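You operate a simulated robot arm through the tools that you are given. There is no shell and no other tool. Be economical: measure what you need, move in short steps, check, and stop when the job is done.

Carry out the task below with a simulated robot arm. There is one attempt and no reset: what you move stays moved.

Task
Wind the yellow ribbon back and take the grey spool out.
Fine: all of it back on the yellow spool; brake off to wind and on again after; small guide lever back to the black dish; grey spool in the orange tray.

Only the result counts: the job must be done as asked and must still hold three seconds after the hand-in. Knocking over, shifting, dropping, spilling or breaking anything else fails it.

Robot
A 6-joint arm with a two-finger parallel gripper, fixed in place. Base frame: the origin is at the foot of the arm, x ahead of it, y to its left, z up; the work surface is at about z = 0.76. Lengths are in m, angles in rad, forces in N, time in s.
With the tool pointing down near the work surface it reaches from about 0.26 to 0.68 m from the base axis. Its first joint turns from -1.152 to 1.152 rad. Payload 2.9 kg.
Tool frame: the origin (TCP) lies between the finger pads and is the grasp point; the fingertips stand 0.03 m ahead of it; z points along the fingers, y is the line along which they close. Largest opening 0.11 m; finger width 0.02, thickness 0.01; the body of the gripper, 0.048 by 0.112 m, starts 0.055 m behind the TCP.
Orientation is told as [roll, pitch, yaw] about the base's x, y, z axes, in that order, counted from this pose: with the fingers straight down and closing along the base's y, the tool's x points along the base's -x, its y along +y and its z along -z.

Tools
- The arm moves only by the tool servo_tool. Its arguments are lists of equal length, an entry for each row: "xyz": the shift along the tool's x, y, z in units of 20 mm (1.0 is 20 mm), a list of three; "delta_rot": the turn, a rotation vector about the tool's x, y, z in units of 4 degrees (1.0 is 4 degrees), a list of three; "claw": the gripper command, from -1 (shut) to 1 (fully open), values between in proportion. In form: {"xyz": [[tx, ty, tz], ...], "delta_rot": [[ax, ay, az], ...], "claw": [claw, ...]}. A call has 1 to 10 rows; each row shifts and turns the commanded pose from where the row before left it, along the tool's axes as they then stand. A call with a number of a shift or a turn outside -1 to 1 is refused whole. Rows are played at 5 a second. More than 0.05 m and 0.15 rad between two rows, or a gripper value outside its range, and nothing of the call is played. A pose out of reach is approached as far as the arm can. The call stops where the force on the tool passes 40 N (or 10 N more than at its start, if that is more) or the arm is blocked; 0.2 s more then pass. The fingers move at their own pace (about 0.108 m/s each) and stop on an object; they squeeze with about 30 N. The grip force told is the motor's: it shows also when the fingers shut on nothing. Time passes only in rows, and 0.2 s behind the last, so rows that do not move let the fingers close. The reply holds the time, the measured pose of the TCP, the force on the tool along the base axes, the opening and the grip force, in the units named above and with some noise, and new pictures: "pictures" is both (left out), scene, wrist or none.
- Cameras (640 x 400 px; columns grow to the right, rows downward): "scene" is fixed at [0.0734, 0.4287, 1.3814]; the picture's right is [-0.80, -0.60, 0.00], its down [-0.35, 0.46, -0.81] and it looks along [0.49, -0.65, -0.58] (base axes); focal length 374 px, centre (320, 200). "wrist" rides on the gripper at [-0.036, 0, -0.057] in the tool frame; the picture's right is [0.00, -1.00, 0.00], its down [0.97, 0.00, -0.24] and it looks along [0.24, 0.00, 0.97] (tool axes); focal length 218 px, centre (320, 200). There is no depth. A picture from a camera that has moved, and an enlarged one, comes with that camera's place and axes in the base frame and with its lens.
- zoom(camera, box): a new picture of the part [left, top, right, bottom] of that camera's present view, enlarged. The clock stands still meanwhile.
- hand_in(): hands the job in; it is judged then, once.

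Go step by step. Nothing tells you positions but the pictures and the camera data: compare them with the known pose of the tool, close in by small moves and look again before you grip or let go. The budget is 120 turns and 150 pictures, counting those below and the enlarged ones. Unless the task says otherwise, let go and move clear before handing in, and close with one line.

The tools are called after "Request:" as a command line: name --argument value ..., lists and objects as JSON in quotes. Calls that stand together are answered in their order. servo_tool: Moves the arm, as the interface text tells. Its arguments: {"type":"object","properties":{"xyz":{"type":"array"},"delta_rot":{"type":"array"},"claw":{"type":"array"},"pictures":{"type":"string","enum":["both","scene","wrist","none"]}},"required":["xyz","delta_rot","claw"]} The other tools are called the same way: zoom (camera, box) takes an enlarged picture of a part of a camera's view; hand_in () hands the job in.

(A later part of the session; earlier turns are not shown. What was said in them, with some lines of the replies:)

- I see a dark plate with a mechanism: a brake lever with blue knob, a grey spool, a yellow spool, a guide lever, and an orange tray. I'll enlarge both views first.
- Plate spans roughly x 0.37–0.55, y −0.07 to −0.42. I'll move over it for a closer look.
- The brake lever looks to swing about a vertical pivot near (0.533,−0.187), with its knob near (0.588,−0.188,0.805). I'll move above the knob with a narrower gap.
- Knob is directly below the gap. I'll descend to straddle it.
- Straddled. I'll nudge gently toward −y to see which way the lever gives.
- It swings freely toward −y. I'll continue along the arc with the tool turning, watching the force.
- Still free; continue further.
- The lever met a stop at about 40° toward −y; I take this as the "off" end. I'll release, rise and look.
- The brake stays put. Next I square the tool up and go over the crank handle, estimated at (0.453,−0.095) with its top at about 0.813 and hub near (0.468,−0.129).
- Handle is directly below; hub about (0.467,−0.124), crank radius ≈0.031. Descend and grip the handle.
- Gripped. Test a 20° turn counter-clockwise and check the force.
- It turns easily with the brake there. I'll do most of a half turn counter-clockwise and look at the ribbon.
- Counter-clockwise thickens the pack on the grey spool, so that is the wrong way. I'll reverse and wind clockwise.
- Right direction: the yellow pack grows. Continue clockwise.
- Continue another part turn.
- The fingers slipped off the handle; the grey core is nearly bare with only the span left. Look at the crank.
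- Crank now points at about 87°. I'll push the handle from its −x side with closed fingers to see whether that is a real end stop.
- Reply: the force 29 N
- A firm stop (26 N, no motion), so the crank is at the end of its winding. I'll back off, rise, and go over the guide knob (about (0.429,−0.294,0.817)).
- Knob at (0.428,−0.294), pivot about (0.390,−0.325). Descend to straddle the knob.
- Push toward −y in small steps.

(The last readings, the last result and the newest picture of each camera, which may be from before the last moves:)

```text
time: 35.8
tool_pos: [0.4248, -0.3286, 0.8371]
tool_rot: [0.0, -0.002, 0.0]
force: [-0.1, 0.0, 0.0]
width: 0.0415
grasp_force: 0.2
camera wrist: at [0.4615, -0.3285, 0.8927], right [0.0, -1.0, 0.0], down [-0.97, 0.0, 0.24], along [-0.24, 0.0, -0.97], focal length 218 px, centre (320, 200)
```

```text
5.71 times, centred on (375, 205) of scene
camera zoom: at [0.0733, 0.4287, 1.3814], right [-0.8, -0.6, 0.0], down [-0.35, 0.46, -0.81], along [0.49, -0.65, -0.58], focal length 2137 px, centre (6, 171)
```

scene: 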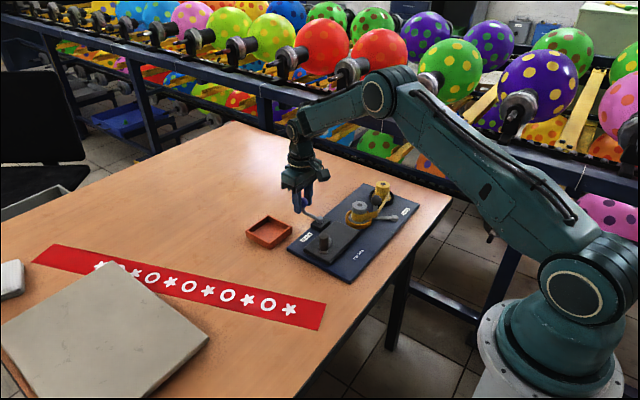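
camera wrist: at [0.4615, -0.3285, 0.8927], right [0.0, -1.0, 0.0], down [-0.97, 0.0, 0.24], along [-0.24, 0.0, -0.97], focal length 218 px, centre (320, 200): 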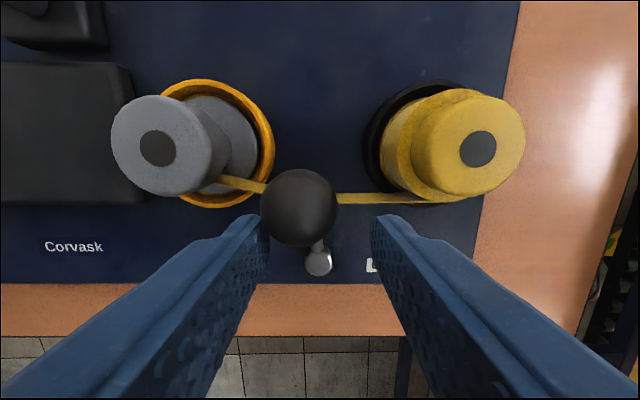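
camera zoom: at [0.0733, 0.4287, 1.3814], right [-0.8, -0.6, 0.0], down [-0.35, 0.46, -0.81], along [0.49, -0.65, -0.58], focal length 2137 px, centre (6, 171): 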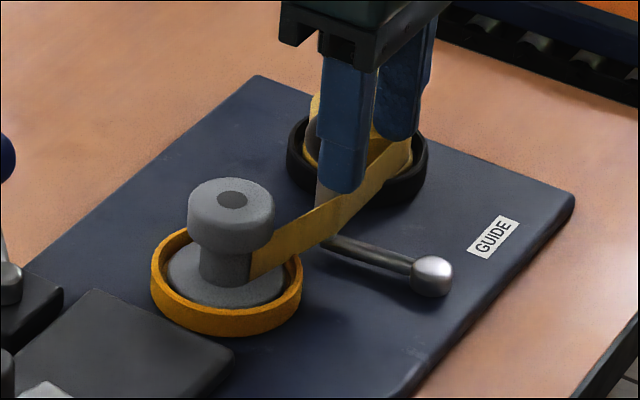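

Moving freely; continue, easing back in x to keep clear of the yellow spool.

Request:
servo_tool --xyz '[[0, -0.25, 0], [0.05, -0.25, 0], [0.05, -0.25, 0], [0.06, -0.25, 0], [0.06, -0.2, 0]]' --delta_rot '[[0, 0, 0], [0, 0, 0], [0, 0, 0], [0, 0, 0], [0, 0, 0]]' --claw '[-0.25, -0.25, -0.25, -0.25, -0.25]' --pictures "wrist"

Request:
zoom --camera "scene" --box '[320, 170, 430, 240]'

```text
time: 37.0
tool_pos: [0.4221, -0.3529, 0.8365]
tool_rot: [-0.002, 0.002, 0.001]
force: [0.3, 0.7, 0.1]
width: 0.0412
grasp_force: 0.0
camera wrist: at [0.4576, -0.3525, 0.8926], right [0.0, -1.0, 0.0], down [-0.97, 0.0, 0.24], along [-0.24, 0.0, -0.97], focal length 218 px, centre (320, 200)
```

wrist: 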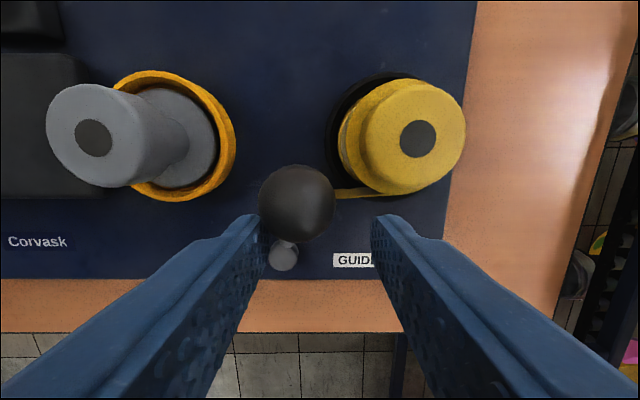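

```text
5.71 times, centred on (375, 205) of scene
camera zoom: at [0.0733, 0.4287, 1.3814], right [-0.8, -0.6, 0.0], down [-0.35, 0.46, -0.81], along [0.49, -0.65, -0.58], focal length 2137 px, centre (6, 171)
```

zoom: 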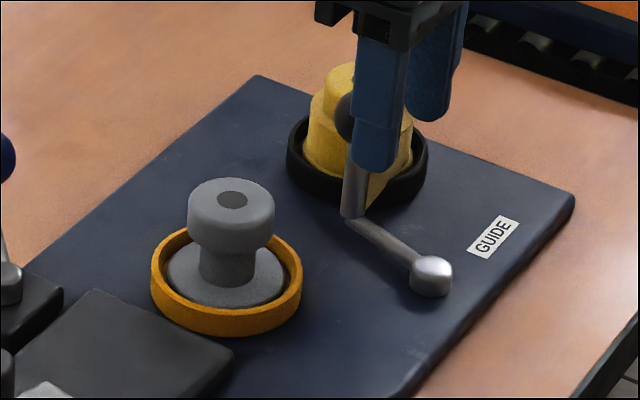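

The ribbon has let go of the grey spool. Continue to the guide's end.

Request:
servo_tool --xyz '[[0.05, -0.25, 0], [0.05, -0.25, 0], [0.05, -0.2, 0], [0.05, -0.2, 0]]' --delta_rot '[[0, 0, 0], [0, 0, 0], [0, 0, 0], [0, 0, 0]]' --claw '[-0.25, -0.25, -0.25, -0.25]' --pictures "wrist"

Request:
zoom --camera "scene" --box '[320, 170, 430, 240]'

```text
time: 38.0
tool_pos: [0.4176, -0.3698, 0.8369]
tool_rot: [0.001, 0.001, 0.001]
force: [0.6, 4.3, 0.7]
width: 0.0432
grasp_force: 1.7
camera wrist: at [0.4531, -0.3696, 0.8925], right [0.0, -1.0, 0.0], down [-0.97, 0.0, 0.24], along [-0.24, 0.0, -0.97], focal length 218 px, centre (320, 200)
```

wrist: 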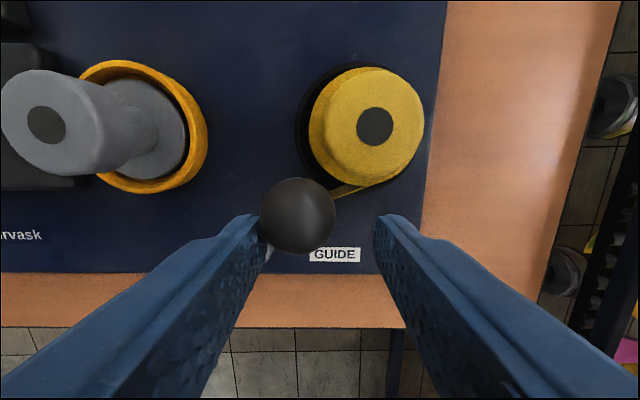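

```text
5.71 times, centred on (375, 205) of scene
camera zoom: at [0.0734, 0.4288, 1.3814], right [-0.8, -0.6, 0.0], down [-0.35, 0.46, -0.81], along [0.49, -0.65, -0.58], focal length 2137 px, centre (6, 171)
```

zoom: 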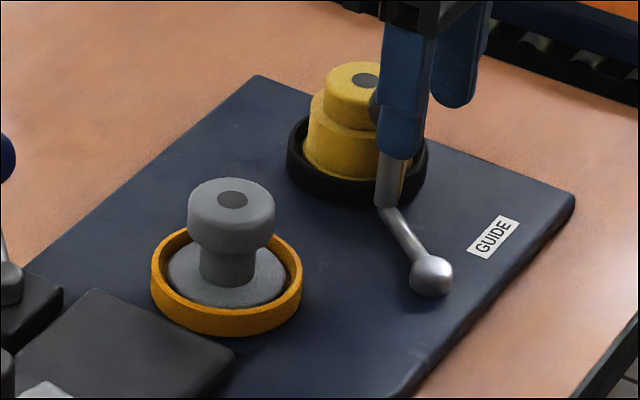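

Contact force is starting; one more small push to confirm the stop.

Request:
servo_tool --xyz '[[0.03, -0.15, 0], [0.03, -0.15, 0]]' --delta_rot '[[0, 0, 0], [0, 0, 0]]' --claw '[-0.25, -0.25]' --pictures "wrist"

```text
time: 38.6
tool_pos: [0.415, -0.3737, 0.8361]
tool_rot: [0.004, 0.003, 0.005]
force: [2.1, 18.2, 0.1]
width: 0.0507
grasp_force: 9.2
camera wrist: at [0.4515, -0.3741, 0.892], right [0.0, -1.0, 0.0], down [-0.97, -0.01, 0.24], along [-0.24, 0.0, -0.97], focal length 218 px, centre (320, 200)
```

wrist: 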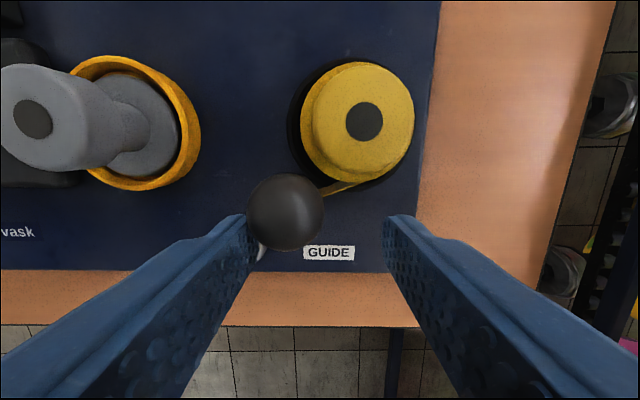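

Stop confirmed. Release, rise, and look at the leftover tail.

Request:
servo_tool --xyz '[[0, 0.3, 0], [0, 0.15, 0], [0, 0, -0.9], [0, 0, -0.9], [0, 0, -0.9], [0, 0, -0.9]]' --delta_rot '[[0, 0, 0], [0, 0, 0], [0, 0, 0], [0, 0, 0], [0, 0, 0], [0, 0, 0]]' --claw '[-0.2, -0.1, -0.1, 0, 0, 0]' --pictures "wrist"

Request:
zoom --camera "scene" --box '[320, 170, 430, 240]'

Request:
zoom --camera "wrist" --box '[200, 100, 460, 260]'

```text
time: 40.0
tool_pos: [0.4148, -0.3678, 0.9101]
tool_rot: [0.001, 0.001, 0.0]
force: [-0.7, 0.8, -0.2]
width: 0.0549
grasp_force: 0.1
camera wrist: at [0.4513, -0.3675, 0.9654], right [0.0, -1.0, 0.0], down [-0.97, 0.0, 0.24], along [-0.24, 0.0, -0.97], focal length 218 px, centre (320, 200)
```

wrist: 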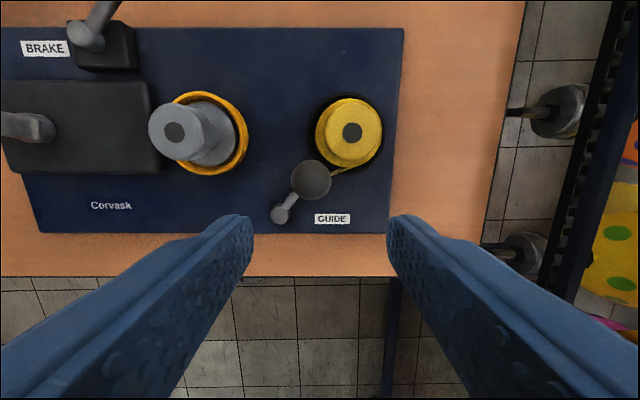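

```text
5.71 times, centred on (375, 205) of scene
camera zoom: at [0.0733, 0.4287, 1.3814], right [-0.8, -0.6, 0.0], down [-0.35, 0.46, -0.81], along [0.49, -0.65, -0.58], focal length 2137 px, centre (6, 171)
```

zoom: 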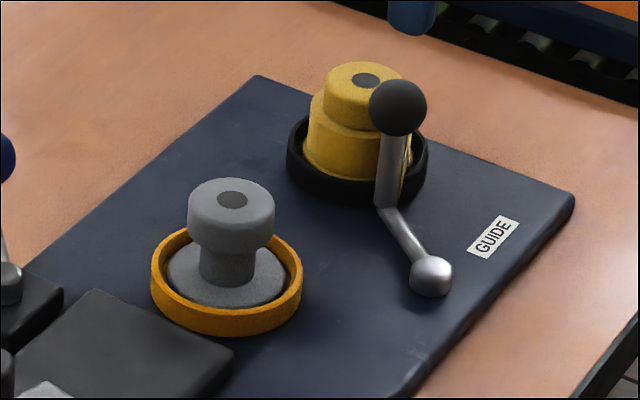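

```text
2.46 times, centred on (330, 180) of wrist
camera zoom: at [0.4513, -0.3675, 0.9654], right [0.0, -1.0, 0.0], down [-0.97, 0.0, 0.24], along [-0.24, 0.0, -0.97], focal length 537 px, centre (295, 249)
```

zoom: 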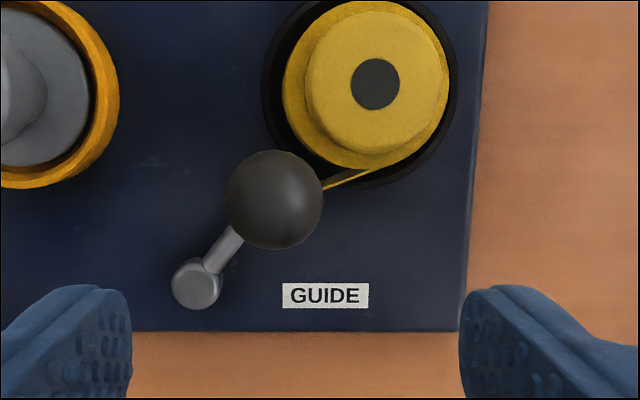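

Guide lever now rests against the black dish with the ribbon off the grey spool. I'll quickly recheck the crank against its stop now that the guide has moved.

Request:
servo_tool --xyz '[[-0.08, 1, 0], [-0.08, 1, 0], [-0.08, 1, 0], [-0.08, 1, 0], [-0.08, 1, 0], [-0.08, 1, 0], [-0.08, 1, 0], [-0.08, 1, 0], [-0.08, 1, 0], [-0.08, 1, 0]]' --delta_rot '[[0, 0, 0], [0, 0, 0], [0, 0, 0], [0, 0, 0], [0, 0, 0], [0, 0, 0], [0, 0, 0], [0, 0, 0], [0, 0, 0], [0, 0, 0]]' --claw '[-1, -1, -1, -1, -1, -1, -1, -1, -1, -1]' --pictures "none"

Request:
servo_tool --xyz '[[-0.1, 0.95, 0], [-0.1, 0.95, 0], [-0.1, 0.95, 0], [-0.1, 0.9, 0], [0, 0, 0.9], [0, 0, 0.9], [0, 0, 0.9], [0, 0, 0.9], [0, 0, 0.9], [0, 0, 0]]' --delta_rot '[[0, 0, 0], [0, 0, 0], [0, 0, 0], [0, 0, 0], [0, 0, 0], [0, 0, 0], [0, 0, 0], [0, 0, 0], [0, 0, 0], [0, 0, 0]]' --claw '[-1, -1, -1, -1, -1, -1, -1, -1, -1, -1]' --pictures "wrist"

```text
time: 42.2
tool_pos: [0.4308, -0.1673, 0.9098]
tool_rot: [-0.001, 0.002, 0.002]
force: [0.2, -0.4, -0.5]
width: 0.0002
grasp_force: 30.1
```

```text
time: 44.4
tool_pos: [0.4409, -0.0918, 0.8188]
tool_rot: [0.001, -0.001, 0.001]
force: [-0.2, -0.4, 0.3]
width: 0.0002
grasp_force: 30.2
camera wrist: at [0.4772, -0.0921, 0.8743], right [0.0, -1.0, 0.0], down [-0.97, 0.0, 0.24], along [-0.24, 0.0, -0.97], focal length 218 px, centre (320, 200)
```

wrist: 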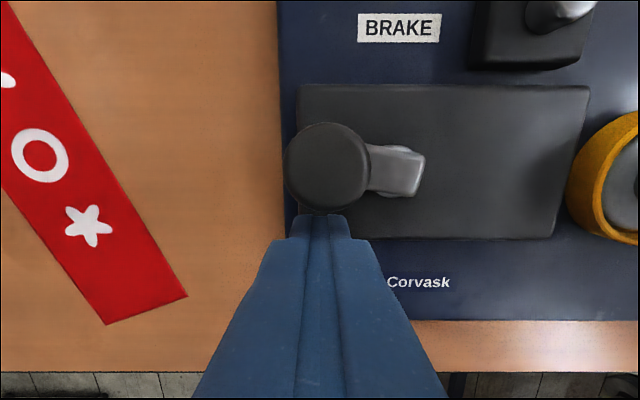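

Request:
servo_tool --xyz '[[-0.15, 0, 0], [-0.15, 0, 0], [-0.15, 0, 0], [-0.15, 0, 0], [-0.1, 0, 0], [-0.1, 0, 0]]' --delta_rot '[[0, 0, 0], [0, 0, 0], [0, 0, 0], [0, 0, 0], [0, 0, 0], [0, 0, 0]]' --claw '[-1, -1, -1, -1, -1, -1]' --pictures "wrist"

```text
time: 45.8
tool_pos: [0.4484, -0.0935, 0.817]
tool_rot: [0.0, 0.017, -0.004]
force: [-4.9, -1.5, -0.2]
width: 0.0
grasp_force: 30.5
stopped in row 6: the force on the tool passed its limit (the readings are from after the stop); the commanded pose is now the measured one
camera wrist: at [0.4866, -0.0934, 0.8728], right [0.0, -1.0, 0.0], down [-0.97, 0.0, 0.26], along [-0.26, 0.0, -0.97], focal length 218 px, centre (320, 200)
```

wrist: 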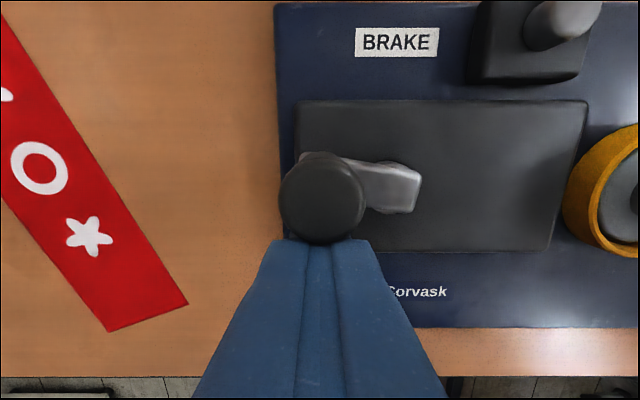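

Same stop, so all is wound. Now over to the brake knob, estimated at (0.573,−0.225,0.805).

Request:
servo_tool --xyz '[[0.4, 0, 0], [0, 0, -0.9], [0, 0, -0.9], [0, 0, -0.9], [0, 0, -0.9], [0, 0, -0.9]]' --delta_rot '[[0, 0, 0], [0, -0.24, 0], [0, 0, 0], [0, 0, 0], [0, 0, 0], [0, 0, 0]]' --claw '[-1, -1, -1, 0, 0, 0]' --pictures "none"

Request:
servo_tool --xyz '[[-0.95, -0.95, 0], [-0.95, -0.95, 0], [-0.95, -0.95, 0], [-0.95, -0.95, 0], [-0.95, -0.95, 0], [-0.95, -0.95, 0], [-0.9, -0.95, 0], [0, 0, 0]]' --delta_rot '[[0, 0, 0], [0, 0, 0], [0, 0, 0], [0, 0, 0], [0, 0, 0], [0, 0, 0], [0, 0, 0], [0, 0, 0]]' --claw '[0, 0, 0, 0, 0, 0, 0, 0]' --pictures "wrist"

```text
time: 47.2
tool_pos: [0.4429, -0.0922, 0.9071]
tool_rot: [0.001, -0.003, -0.004]
force: [0.4, -0.6, -0.4]
width: 0.0552
grasp_force: 0.0
```

```text
time: 49.0
tool_pos: [0.5741, -0.2262, 0.9089]
tool_rot: [-0.001, -0.002, -0.002]
force: [-0.4, 0.1, 0.3]
width: 0.055
grasp_force: 0.1
camera wrist: at [0.6103, -0.2266, 0.9642], right [0.0, -1.0, 0.0], down [-0.97, 0.0, 0.24], along [-0.24, 0.0, -0.97], focal length 218 px, centre (320, 200)
```

wrist: 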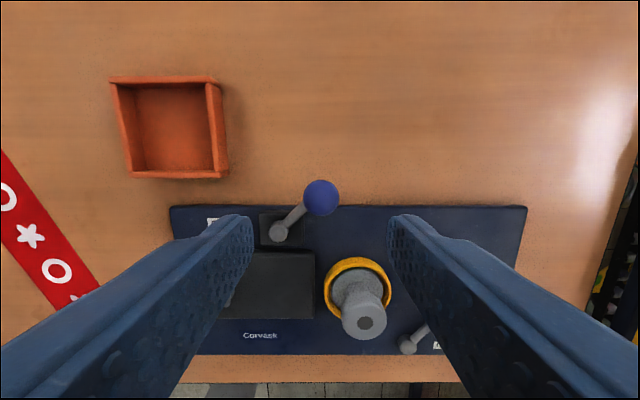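

Centred on the knob. Descend and swing it back toward +y.

Request:
servo_tool --xyz '[[0, 0, 0.95], [0, 0, 0.95], [0, 0, 0.95], [0, 0, 0.95], [0, 0, 0.92], [0, 0, 0]]' --delta_rot '[[0, 0, 0], [0, 0, 0], [0, 0, 0], [0, 0, 0], [0, 0, 0], [0, 0, 0]]' --claw '[0, 0, 0, 0, 0, -0.4]' --pictures "none"

Request:
servo_tool --xyz '[[-0.11, 0.25, 0], [-0.11, 0.25, 0], [-0.11, 0.25, 0], [-0.11, 0.25, 0], [-0.1, 0.25, 0], [-0.08, 0.25, 0], [-0.05, 0.25, 0], [0, 0.2, 0]]' --delta_rot '[[0, 0, 0], [0, 0, 0], [0, 0, 0], [0, 0, 0], [0, 0, 0], [0, 0, 0], [0, 0, 0], [0, 0, 0]]' --claw '[-0.4, -0.4, -0.4, -0.4, -0.4, -0.4, -0.4, -0.4]' --pictures "wrist"

```text
time: 50.4
tool_pos: [0.5753, -0.225, 0.8143]
tool_rot: [-0.001, -0.001, -0.004]
force: [0.3, 0.2, 0.3]
width: 0.0331
grasp_force: 0.0
```

```text
time: 52.2
tool_pos: [0.587, -0.1859, 0.8143]
tool_rot: [-0.001, -0.001, -0.005]
force: [0.7, -0.5, 0.1]
width: 0.0332
grasp_force: 0.1
camera wrist: at [0.6237, -0.1871, 0.8694], right [0.0, -1.0, 0.0], down [-0.97, 0.0, 0.24], along [-0.24, 0.0, -0.97], focal length 218 px, centre (320, 200)
```

wrist: 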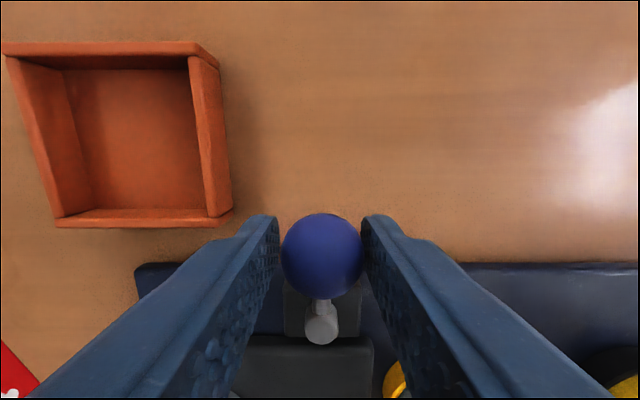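

Back near its starting angle; check gently for a stop there.

Request:
servo_tool --xyz '[[0, 0.15, 0], [0, 0.15, 0], [0, 0.15, 0]]' --delta_rot '[[0, 0, 0], [0, 0, 0], [0, 0, 0]]' --claw '[-0.4, -0.4, -0.4]' --pictures "wrist"

```text
time: 53.0
tool_pos: [0.5882, -0.1802, 0.8149]
tool_rot: [-0.002, -0.003, -0.007]
force: [-0.6, -13.8, -2.2]
width: 0.0404
grasp_force: 7.8
camera wrist: at [0.6236, -0.181, 0.8701], right [-0.01, -1.0, 0.0], down [-0.97, 0.01, 0.24], along [-0.24, 0.0, -0.97], focal length 218 px, centre (320, 200)
```

wrist: 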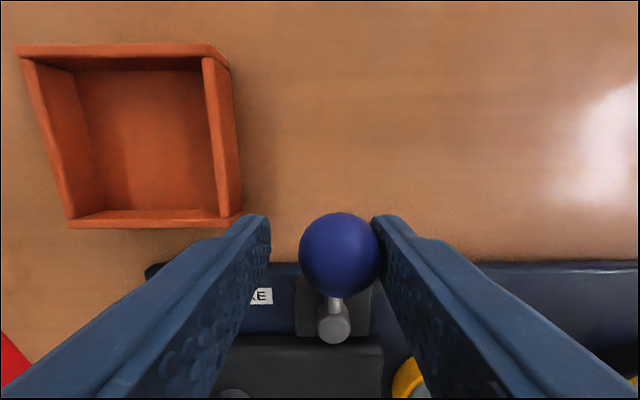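

Stop felt at the starting position: brake is on again. Release, rise, and go above the grey spool.

Request:
servo_tool --xyz '[[0, -0.25, 0], [0, -0.1, 0], [0, 0, -0.9], [0, 0, -0.9], [0, 0, -0.9], [0, 0, -0.9], [0, 0, -0.9]]' --delta_rot '[[0, 0, 0], [0, 0, 0], [0, 0, 0], [0, 0, 0], [0, 0, 0], [0, 0, 0], [0, 0, 0]]' --claw '[-0.2, 0, 0, 0, 0, 0, 0]' --pictures "none"

Request:
servo_tool --xyz '[[0.9, -0.55, 0], [0.9, -0.55, 0], [0.9, -0.55, 0], [0.9, -0.55, 0], [0.9, -0.55, 0], [0.9, -0.55, 0], [0.95, -0.55, 0], [0, 0, 0]]' --delta_rot '[[0, 0, 0], [0, 0, 0], [0, 0, 0], [0, 0, 0], [0, 0, 0], [0, 0, 0], [0, 0, 0], [0, 0, 0]]' --claw '[0, 0, 0, 0, 0, 0, 0, 0]' --pictures "wrist"

Request:
zoom --camera "scene" --box '[240, 170, 430, 290]'

Request:
zoom --camera "wrist" --box '[250, 130, 390, 270]'

```text
time: 54.6
tool_pos: [0.5857, -0.1867, 0.9034]
tool_rot: [0.001, -0.002, -0.003]
force: [0.0, -0.1, -0.3]
width: 0.0548
grasp_force: 0.1
```

```text
time: 56.4
tool_pos: [0.4602, -0.2601, 0.9028]
tool_rot: [0.002, -0.002, -0.003]
force: [0.0, -0.4, -1.0]
width: 0.055
grasp_force: 0.1
camera wrist: at [0.4962, -0.261, 0.9584], right [0.0, -1.0, 0.0], down [-0.97, 0.0, 0.24], along [-0.24, 0.0, -0.97], focal length 218 px, centre (320, 200)
```

wrist: 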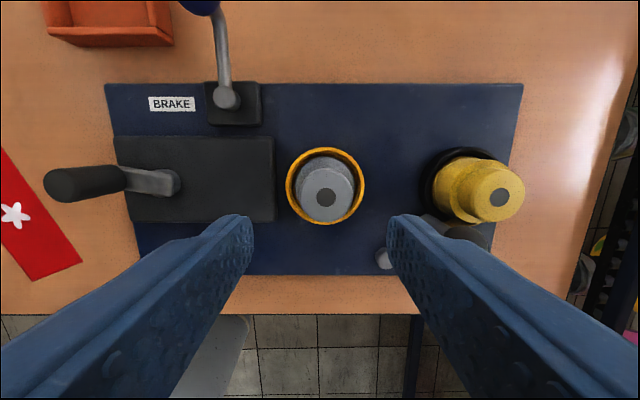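

```text
3.33 times, centred on (335, 230) of scene
camera zoom: at [0.0734, 0.4286, 1.3814], right [-0.8, -0.6, 0.0], down [-0.35, 0.47, -0.81], along [0.49, -0.65, -0.58], focal length 1246 px, centre (270, 100)
```

zoom: 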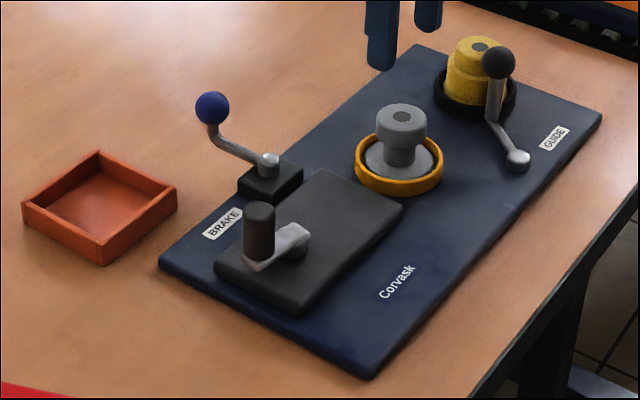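

```text
2.86 times, centred on (320, 200) of wrist
camera zoom: at [0.4962, -0.261, 0.9584], right [0.0, -1.0, 0.0], down [-0.97, 0.0, 0.24], along [-0.24, 0.0, -0.97], focal length 624 px, centre (320, 200)
```

zoom: 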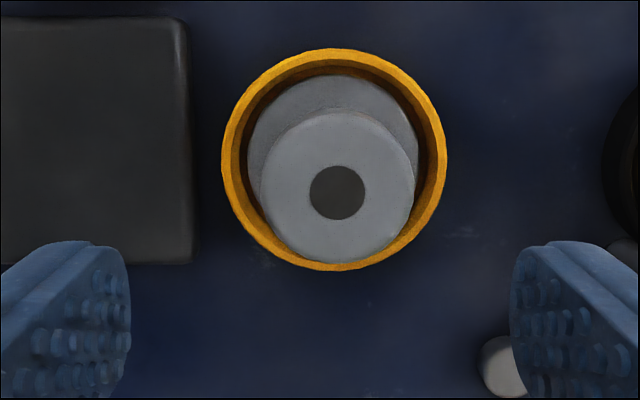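

Spool top at about (0.463,−0.265,0.816), diameter ≈0.037. Descend and grip the top flange.

Request:
servo_tool --xyz '[[-0.14, -0.24, 0.9], [0, 0, 0.9], [0, 0, 0.9], [0, 0, 0.9], [0, 0, 0.5]]' --delta_rot '[[0, 0, 0], [0, 0, 0], [0, 0, 0], [0, 0, 0], [0, 0, 0]]' --claw '[0, 0, 0, 0, 0]' --pictures "wrist"

Request:
zoom --camera "scene" --box '[320, 170, 430, 240]'

```text
time: 57.6
tool_pos: [0.4644, -0.2656, 0.822]
tool_rot: [0.0, -0.002, -0.003]
force: [0.3, 0.1, -0.4]
width: 0.0548
grasp_force: 0.0
camera wrist: at [0.4999, -0.2667, 0.8778], right [0.0, -1.0, 0.0], down [-0.97, 0.0, 0.24], along [-0.24, 0.0, -0.97], focal length 218 px, centre (320, 200)
```

wrist: 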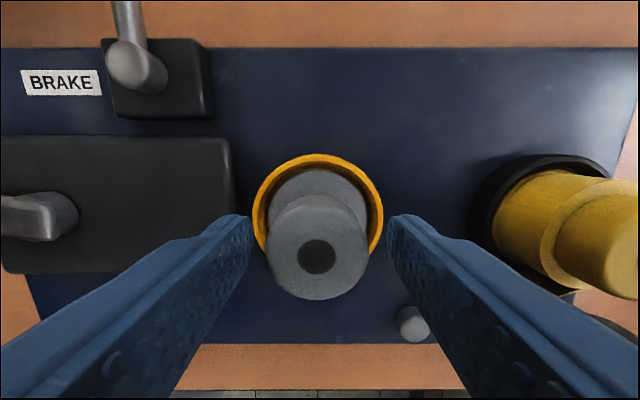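

```text
5.71 times, centred on (375, 205) of scene
camera zoom: at [0.0734, 0.4287, 1.3814], right [-0.8, -0.6, 0.0], down [-0.35, 0.46, -0.81], along [0.49, -0.65, -0.58], focal length 2137 px, centre (6, 171)
```

zoom: 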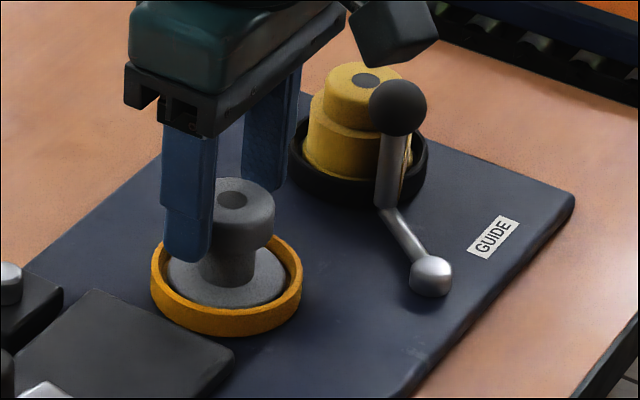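

Well placed around the flange. Close, then lift a little.

Request:
servo_tool --xyz '[[0, 0.05, 0], [0, 0, 0], [0, 0, 0], [0, 0, -0.3], [0, 0, -0.4]]' --delta_rot '[[0, 0, 0], [0, 0, 0], [0, 0, 0], [0, 0, 0], [0, 0, 0]]' --claw '[-0.3, -0.6, -0.6, -0.6, -0.6]' --pictures "wrist"

Request:
zoom --camera "scene" --box '[320, 170, 430, 240]'

```text
time: 58.8
tool_pos: [0.4648, -0.2648, 0.8348]
tool_rot: [-0.001, -0.001, -0.003]
force: [-0.7, -0.2, -1.2]
width: 0.0381
grasp_force: 29.8
camera wrist: at [0.4998, -0.2657, 0.8915], right [0.0, -1.0, 0.0], down [-0.97, 0.0, 0.24], along [-0.24, 0.0, -0.97], focal length 218 px, centre (320, 200)
```

wrist: 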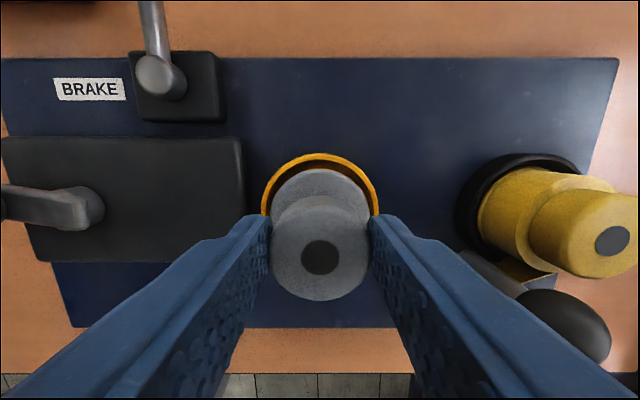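

```text
5.71 times, centred on (375, 205) of scene
camera zoom: at [0.0734, 0.4287, 1.3814], right [-0.8, -0.6, 0.0], down [-0.35, 0.46, -0.81], along [0.49, -0.65, -0.58], focal length 2137 px, centre (6, 171)
```

zoom: 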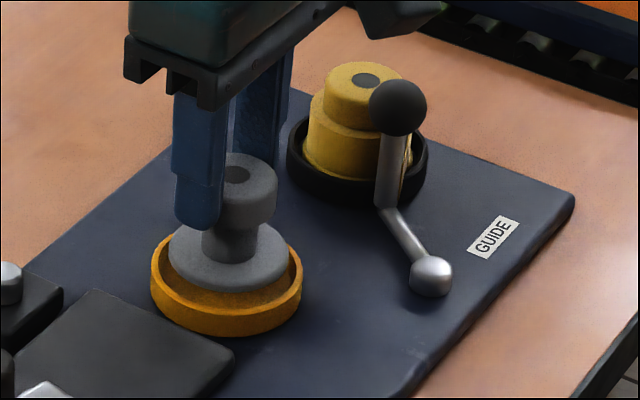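

The spool lifts cleanly off. Raise it fully and carry it over toward the tray at about (0.624,−0.098).

Request:
servo_tool --xyz '[[0, 0, -0.8], [0, 0, -0.8], [0, 0, -0.8], [0, 0, -0.8], [0, 0, -0.8], [0, 0, -0.8]]' --delta_rot '[[0, 0, 0], [0, 0, 0], [0, 0, 0], [0, 0, 0], [0, 0, 0], [0, 0, 0]]' --claw '[-0.6, -0.6, -0.6, -0.6, -0.6, -0.6]' --pictures "none"

Request:
servo_tool --xyz '[[-0.883, 0.928, 0], [-0.883, 0.928, 0], [-0.883, 0.928, 0], [-0.883, 0.928, 0], [-0.883, 0.928, 0], [-0.883, 0.928, 0], [-0.883, 0.928, 0], [-0.883, 0.928, 0], [-0.883, 0.928, 0], [0, 0, 0]]' --delta_rot '[[0, 0, 0], [0, 0, 0], [0, 0, 0], [0, 0, 0], [0, 0, 0], [0, 0, 0], [0, 0, 0], [0, 0, 0], [0, 0, 0], [0, 0, 0]]' --claw '[-0.6, -0.6, -0.6, -0.6, -0.6, -0.6, -0.6, -0.6, -0.6, -0.6]' --pictures "wrist"

Request:
zoom --camera "scene" --box '[220, 150, 350, 270]'

```text
time: 60.2
tool_pos: [0.4623, -0.2661, 0.93]
tool_rot: [0.002, -0.002, -0.003]
force: [-0.4, -0.4, 0.0]
width: 0.0377
grasp_force: 30.4
```

```text
time: 62.4
tool_pos: [0.6245, -0.0977, 0.9341]
tool_rot: [0.001, -0.003, -0.002]
force: [-0.4, -0.6, -0.5]
width: 0.0381
grasp_force: 29.5
camera wrist: at [0.6603, -0.0985, 0.9895], right [0.0, -1.0, 0.0], down [-0.97, 0.0, 0.24], along [-0.24, 0.0, -0.97], focal length 218 px, centre (320, 200)
```

wrist: 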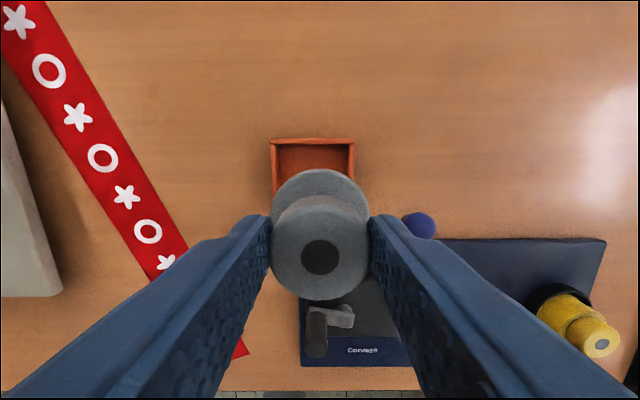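

```text
3.33 times, centred on (285, 210) of scene
camera zoom: at [0.0734, 0.4287, 1.3814], right [-0.8, -0.6, 0.0], down [-0.35, 0.46, -0.81], along [0.49, -0.65, -0.58], focal length 1246 px, centre (437, 167)
```

zoom: 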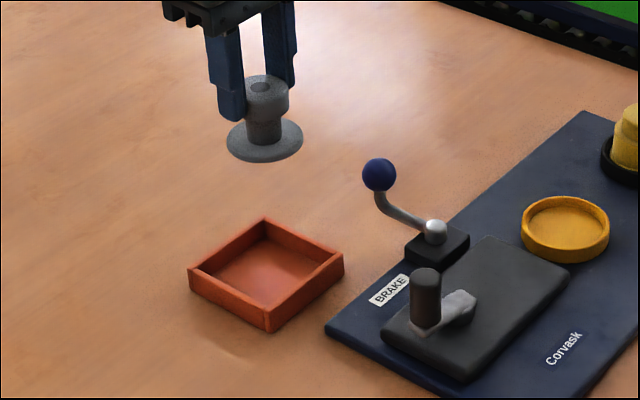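

Tray centre is about (0.628,−0.092), with inner half-width ≈0.033. I'll shift there and turn 44° so the fingers lie along the tray's diagonal.

Request:
servo_tool --xyz '[[-0.17, 0.28, 0], [0, 0, 0], [0, 0, 0], [0, 0, 0], [0, 0, 0], [0, 0, 0], [0, 0, 0], [0, 0, 0], [0, 0, 0], [0, 0, 0]]' --delta_rot '[[0, 0, 1], [0, 0, 1], [0, 0, 1], [0, 0, 1], [0, 0, 1], [0, 0, 1], [0, 0, 1], [0, 0, 1], [0, 0, 1], [0, 0, 1]]' --claw '[-0.6, -0.6, -0.6, -0.6, -0.6, -0.6, -0.6, -0.6, -0.6, -0.6]' --pictures "none"

Request:
servo_tool --xyz '[[0, 0, 0.5], [0, 0, 0.9], [0, 0, 0.9]]' --delta_rot '[[0, 0, 1], [0, 0, 0], [0, 0, 0]]' --claw '[-0.6, -0.6, -0.6]' --pictures "wrist"

Request:
zoom --camera "scene" --box '[220, 150, 350, 270]'

```text
time: 64.6
tool_pos: [0.6268, -0.0932, 0.9324]
tool_rot: [0.001, -0.003, -0.702]
force: [0.0, 0.5, -0.5]
width: 0.0381
grasp_force: 30.1
```

```text
time: 65.4
tool_pos: [0.6279, -0.0941, 0.8845]
tool_rot: [0.001, 0.0, -0.771]
force: [-0.4, -0.1, -1.3]
width: 0.0376
grasp_force: 30.0
camera wrist: at [0.6527, -0.119, 0.9413], right [-0.7, -0.72, 0.0], down [-0.7, 0.68, 0.24], along [-0.17, 0.17, -0.97], focal length 218 px, centre (320, 200)
```

wrist: 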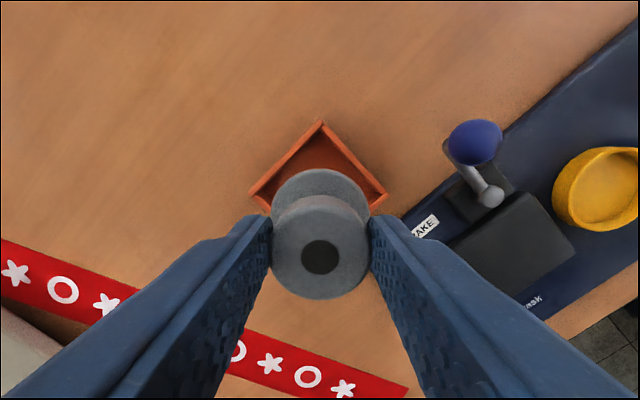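

```text
3.33 times, centred on (285, 210) of scene
camera zoom: at [0.0734, 0.4287, 1.3814], right [-0.8, -0.6, 0.0], down [-0.35, 0.46, -0.81], along [0.49, -0.65, -0.58], focal length 1246 px, centre (437, 167)
```

zoom: 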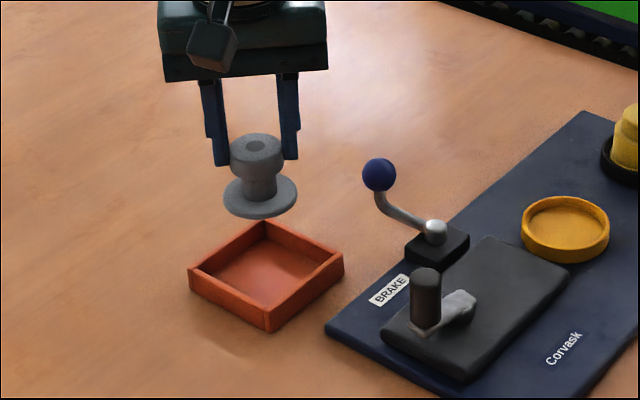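

Aligned over the tray centre. Lower carefully.

Request:
servo_tool --xyz '[[0, 0, 0.7], [0, 0, 0.7], [0, 0, 0.7], [0, 0, 0.6]]' --delta_rot '[[0, 0, 0], [0, 0, 0], [0, 0, 0], [0, 0, 0]]' --claw '[-0.6, -0.6, -0.6, -0.6]' --pictures "wrist"

Request:
zoom --camera "scene" --box '[220, 150, 350, 270]'

```text
time: 66.4
tool_pos: [0.6266, -0.0929, 0.8325]
tool_rot: [0.002, -0.002, -0.773]
force: [-0.7, 0.1, -0.7]
width: 0.0381
grasp_force: 30.0
camera wrist: at [0.6526, -0.119, 0.8879], right [-0.7, -0.72, 0.0], down [-0.7, 0.68, 0.24], along [-0.17, 0.17, -0.97], focal length 218 px, centre (320, 200)
```

wrist: 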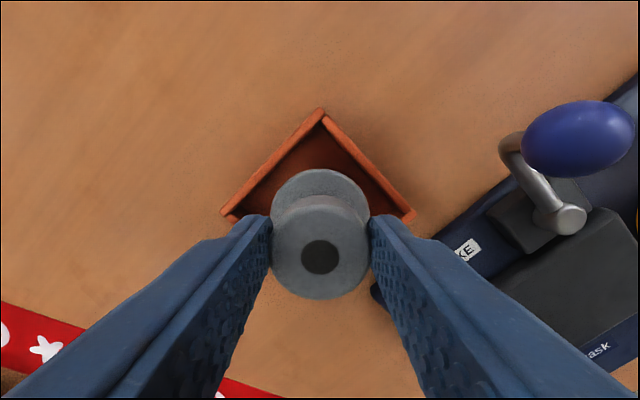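

```text
3.33 times, centred on (285, 210) of scene
camera zoom: at [0.0734, 0.4287, 1.3814], right [-0.8, -0.6, 0.0], down [-0.35, 0.46, -0.81], along [0.49, -0.65, -0.58], focal length 1246 px, centre (437, 167)
```

zoom: 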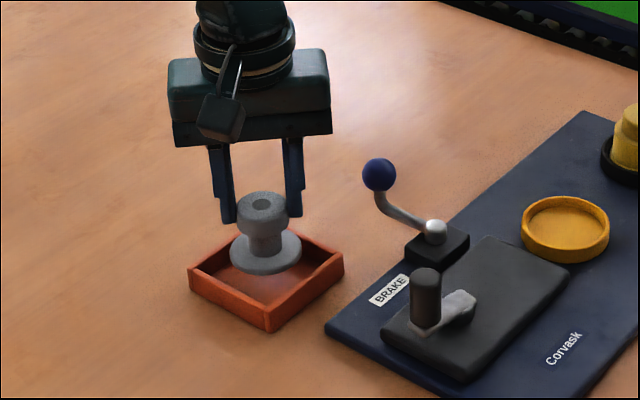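

Inside the tray outline, still a bit above the floor. Lower in small steps to contact.

Request:
servo_tool --xyz '[[0, 0, 0.15], [0, 0, 0.15], [0, 0, 0.15], [0, 0, 0.1]]' --delta_rot '[[0, 0, 0], [0, 0, 0], [0, 0, 0], [0, 0, 0]]' --claw '[-0.6, -0.6, -0.6, -0.6]' --pictures "none"

Request:
zoom --camera "scene" --box '[240, 180, 320, 255]'

```text
time: 67.4
tool_pos: [0.6272, -0.0932, 0.8208]
tool_rot: [0.001, -0.003, -0.771]
force: [-0.3, -0.5, -0.8]
width: 0.0377
grasp_force: 29.8
```

```text
5.33 times, centred on (280, 218) of scene
camera zoom: at [0.0734, 0.4287, 1.3814], right [-0.8, -0.6, 0.0], down [-0.35, 0.46, -0.81], along [0.49, -0.65, -0.58], focal length 1994 px, centre (533, 107)
```

zoom: 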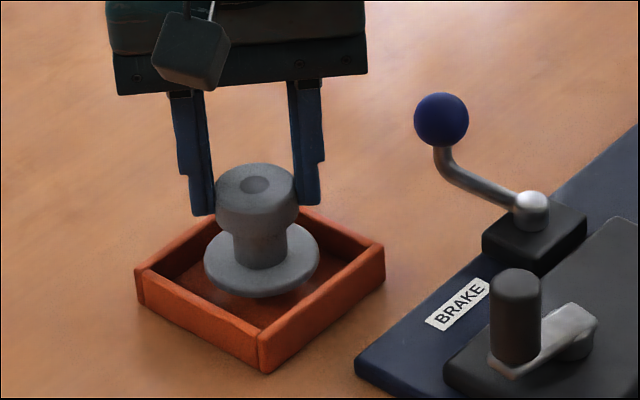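

Not yet touching; continue.

Request:
servo_tool --xyz '[[0, 0, 0.12], [0, 0, 0.12], [0, 0, 0.1], [0, 0, 0.1]]' --delta_rot '[[0, 0, 0], [0, 0, 0], [0, 0, 0], [0, 0, 0]]' --claw '[-0.6, -0.6, -0.6, -0.6]' --pictures "none"

Request:
zoom --camera "scene" --box '[240, 180, 320, 255]'

```text
time: 68.4
tool_pos: [0.628, -0.0932, 0.8116]
tool_rot: [0.001, -0.001, -0.771]
force: [0.3, 0.0, 0.0]
width: 0.0378
grasp_force: 30.4
```

```text
5.33 times, centred on (280, 218) of scene
camera zoom: at [0.0734, 0.4287, 1.3814], right [-0.8, -0.6, 0.0], down [-0.35, 0.46, -0.81], along [0.49, -0.65, -0.58], focal length 1994 px, centre (533, 107)
```

zoom: 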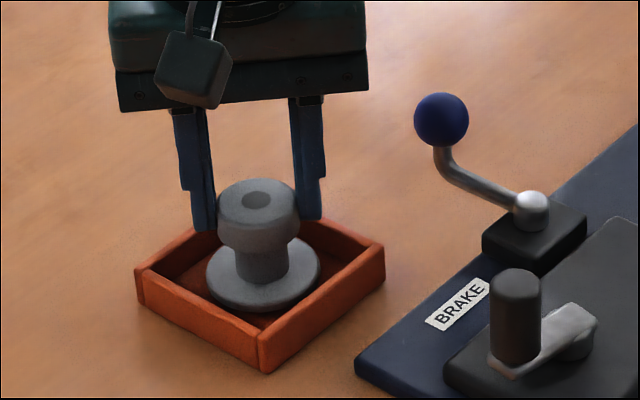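

Request:
servo_tool --xyz '[[0, 0, 0.06], [0, 0, 0.06], [0, 0, 0.06], [0, 0, 0.06]]' --delta_rot '[[0, 0, 0], [0, 0, 0], [0, 0, 0], [0, 0, 0]]' --claw '[-0.6, -0.6, -0.6, -0.6]' --pictures "none"

Request:
zoom --camera "scene" --box '[240, 180, 320, 255]'

```text
time: 69.4
tool_pos: [0.6278, -0.0932, 0.8067]
tool_rot: [0.001, -0.001, -0.772]
force: [-1.2, 0.5, -0.8]
width: 0.0381
grasp_force: 29.8
```

```text
5.33 times, centred on (280, 218) of scene
camera zoom: at [0.0734, 0.4287, 1.3814], right [-0.8, -0.6, 0.0], down [-0.35, 0.46, -0.81], along [0.49, -0.65, -0.58], focal length 1994 px, centre (533, 107)
```

zoom: 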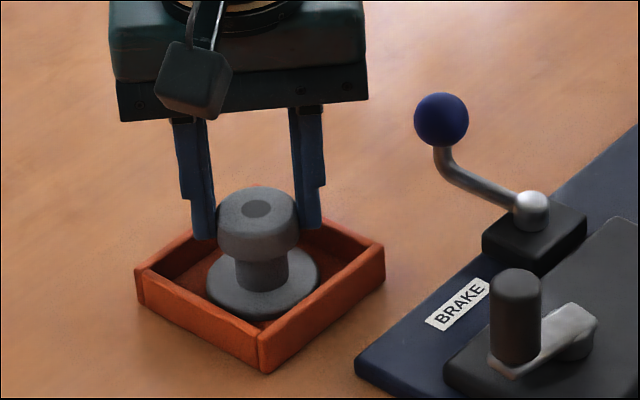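

Request:
servo_tool --xyz '[[0, 0, 0.06], [0, 0, 0.06], [0, 0, 0.06]]' --delta_rot '[[0, 0, 0], [0, 0, 0], [0, 0, 0]]' --claw '[-0.6, -0.6, -0.6]' --pictures "wrist"

Request:
zoom --camera "scene" --box '[240, 180, 320, 255]'

```text
time: 70.2
tool_pos: [0.6276, -0.0921, 0.8055]
tool_rot: [0.003, -0.005, -0.771]
force: [-4.7, 0.2, 20.8]
width: 0.038
grasp_force: 30.1
camera wrist: at [0.6534, -0.1189, 0.862], right [-0.7, -0.72, 0.0], down [-0.7, 0.68, 0.24], along [-0.17, 0.17, -0.97], focal length 218 px, centre (320, 200)
```

wrist: 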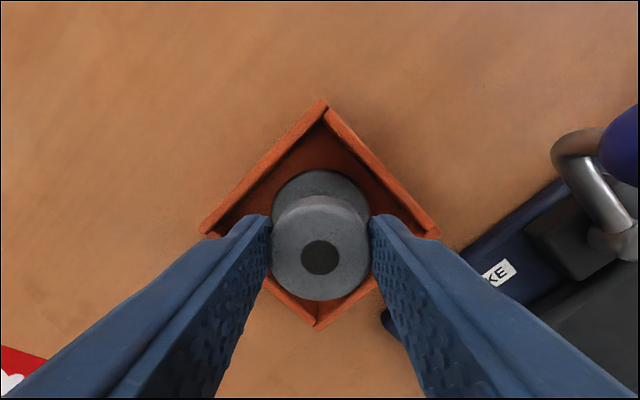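

```text
5.33 times, centred on (280, 218) of scene
camera zoom: at [0.0728, 0.4287, 1.3814], right [-0.8, -0.6, 0.0], down [-0.35, 0.46, -0.81], along [0.49, -0.65, -0.58], focal length 1994 px, centre (533, 107)
```

zoom: 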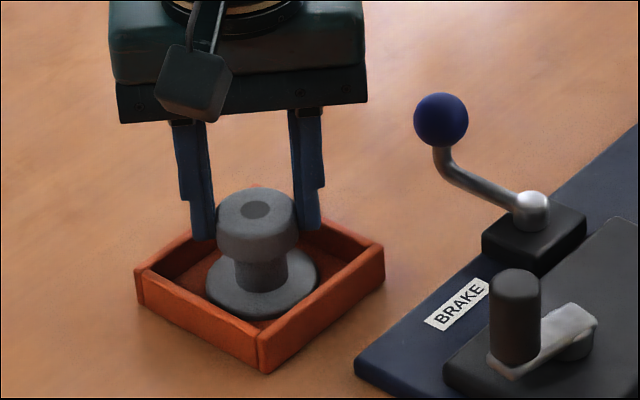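

On the tray floor. Ease off, open slightly, and rise.

Request:
servo_tool --xyz '[[0, 0, -0.08], [0, 0, 0], [0, 0, 0], [0, 0, -0.3], [0, 0, -0.5], [0, 0, -0.9], [0, 0, -0.9], [0, 0, -0.9], [0, 0, -0.9]]' --delta_rot '[[0, 0, 0], [0, 0, 0], [0, 0, 0], [0, 0, 0], [0, 0, 0], [0, 0, 0], [0, 0, 0], [0, 0, 0], [0, 0, 0]]' --claw '[-0.6, -0.18, -0.18, -0.18, -0.18, -0.18, -0.18, -0.18, -0.18]' --pictures "wrist"

Request:
zoom --camera "scene" --box '[240, 170, 430, 290]'

```text
time: 72.2
tool_pos: [0.6273, -0.0926, 0.8933]
tool_rot: [0.002, -0.002, -0.771]
force: [0.4, -0.2, 0.2]
width: 0.0452
grasp_force: 0.0
camera wrist: at [0.6525, -0.118, 0.9494], right [-0.7, -0.72, 0.0], down [-0.7, 0.68, 0.24], along [-0.17, 0.17, -0.97], focal length 218 px, centre (320, 200)
```

wrist: 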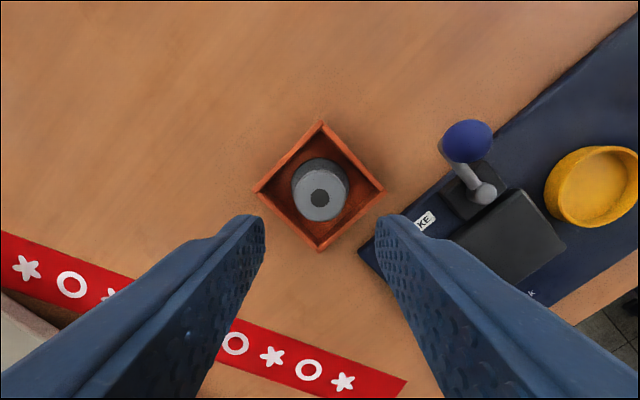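

```text
3.33 times, centred on (335, 230) of scene
camera zoom: at [0.0733, 0.4287, 1.3814], right [-0.8, -0.6, 0.0], down [-0.35, 0.46, -0.81], along [0.49, -0.65, -0.58], focal length 1246 px, centre (270, 100)
```

zoom: 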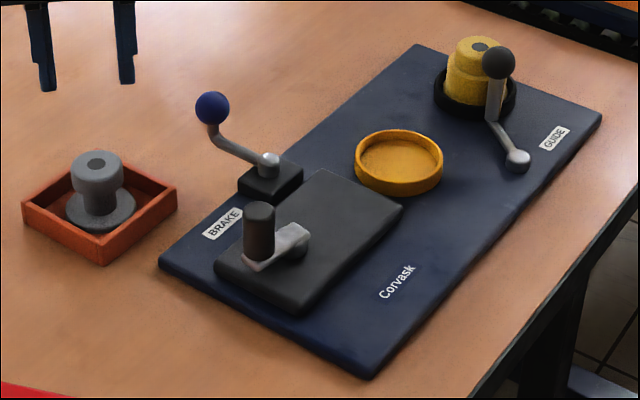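

The grey spool stands in the orange tray, the ribbon is all on the yellow spool, the brake is at its starting stop and the guide lever is at the black dish. The gripper is clear, so I'm handing in.

Request:
hand_in

```text
The job is handed in.
```

I wound the yellow ribbon fully back onto the yellow spool and put the brake back on. The guide lever is at the black dish and the grey spool is in the orange tray. I first cranked about half a turn the wrong way and reversed. The gripper also slipped off the crank handle once, when the crank reached its end stop.
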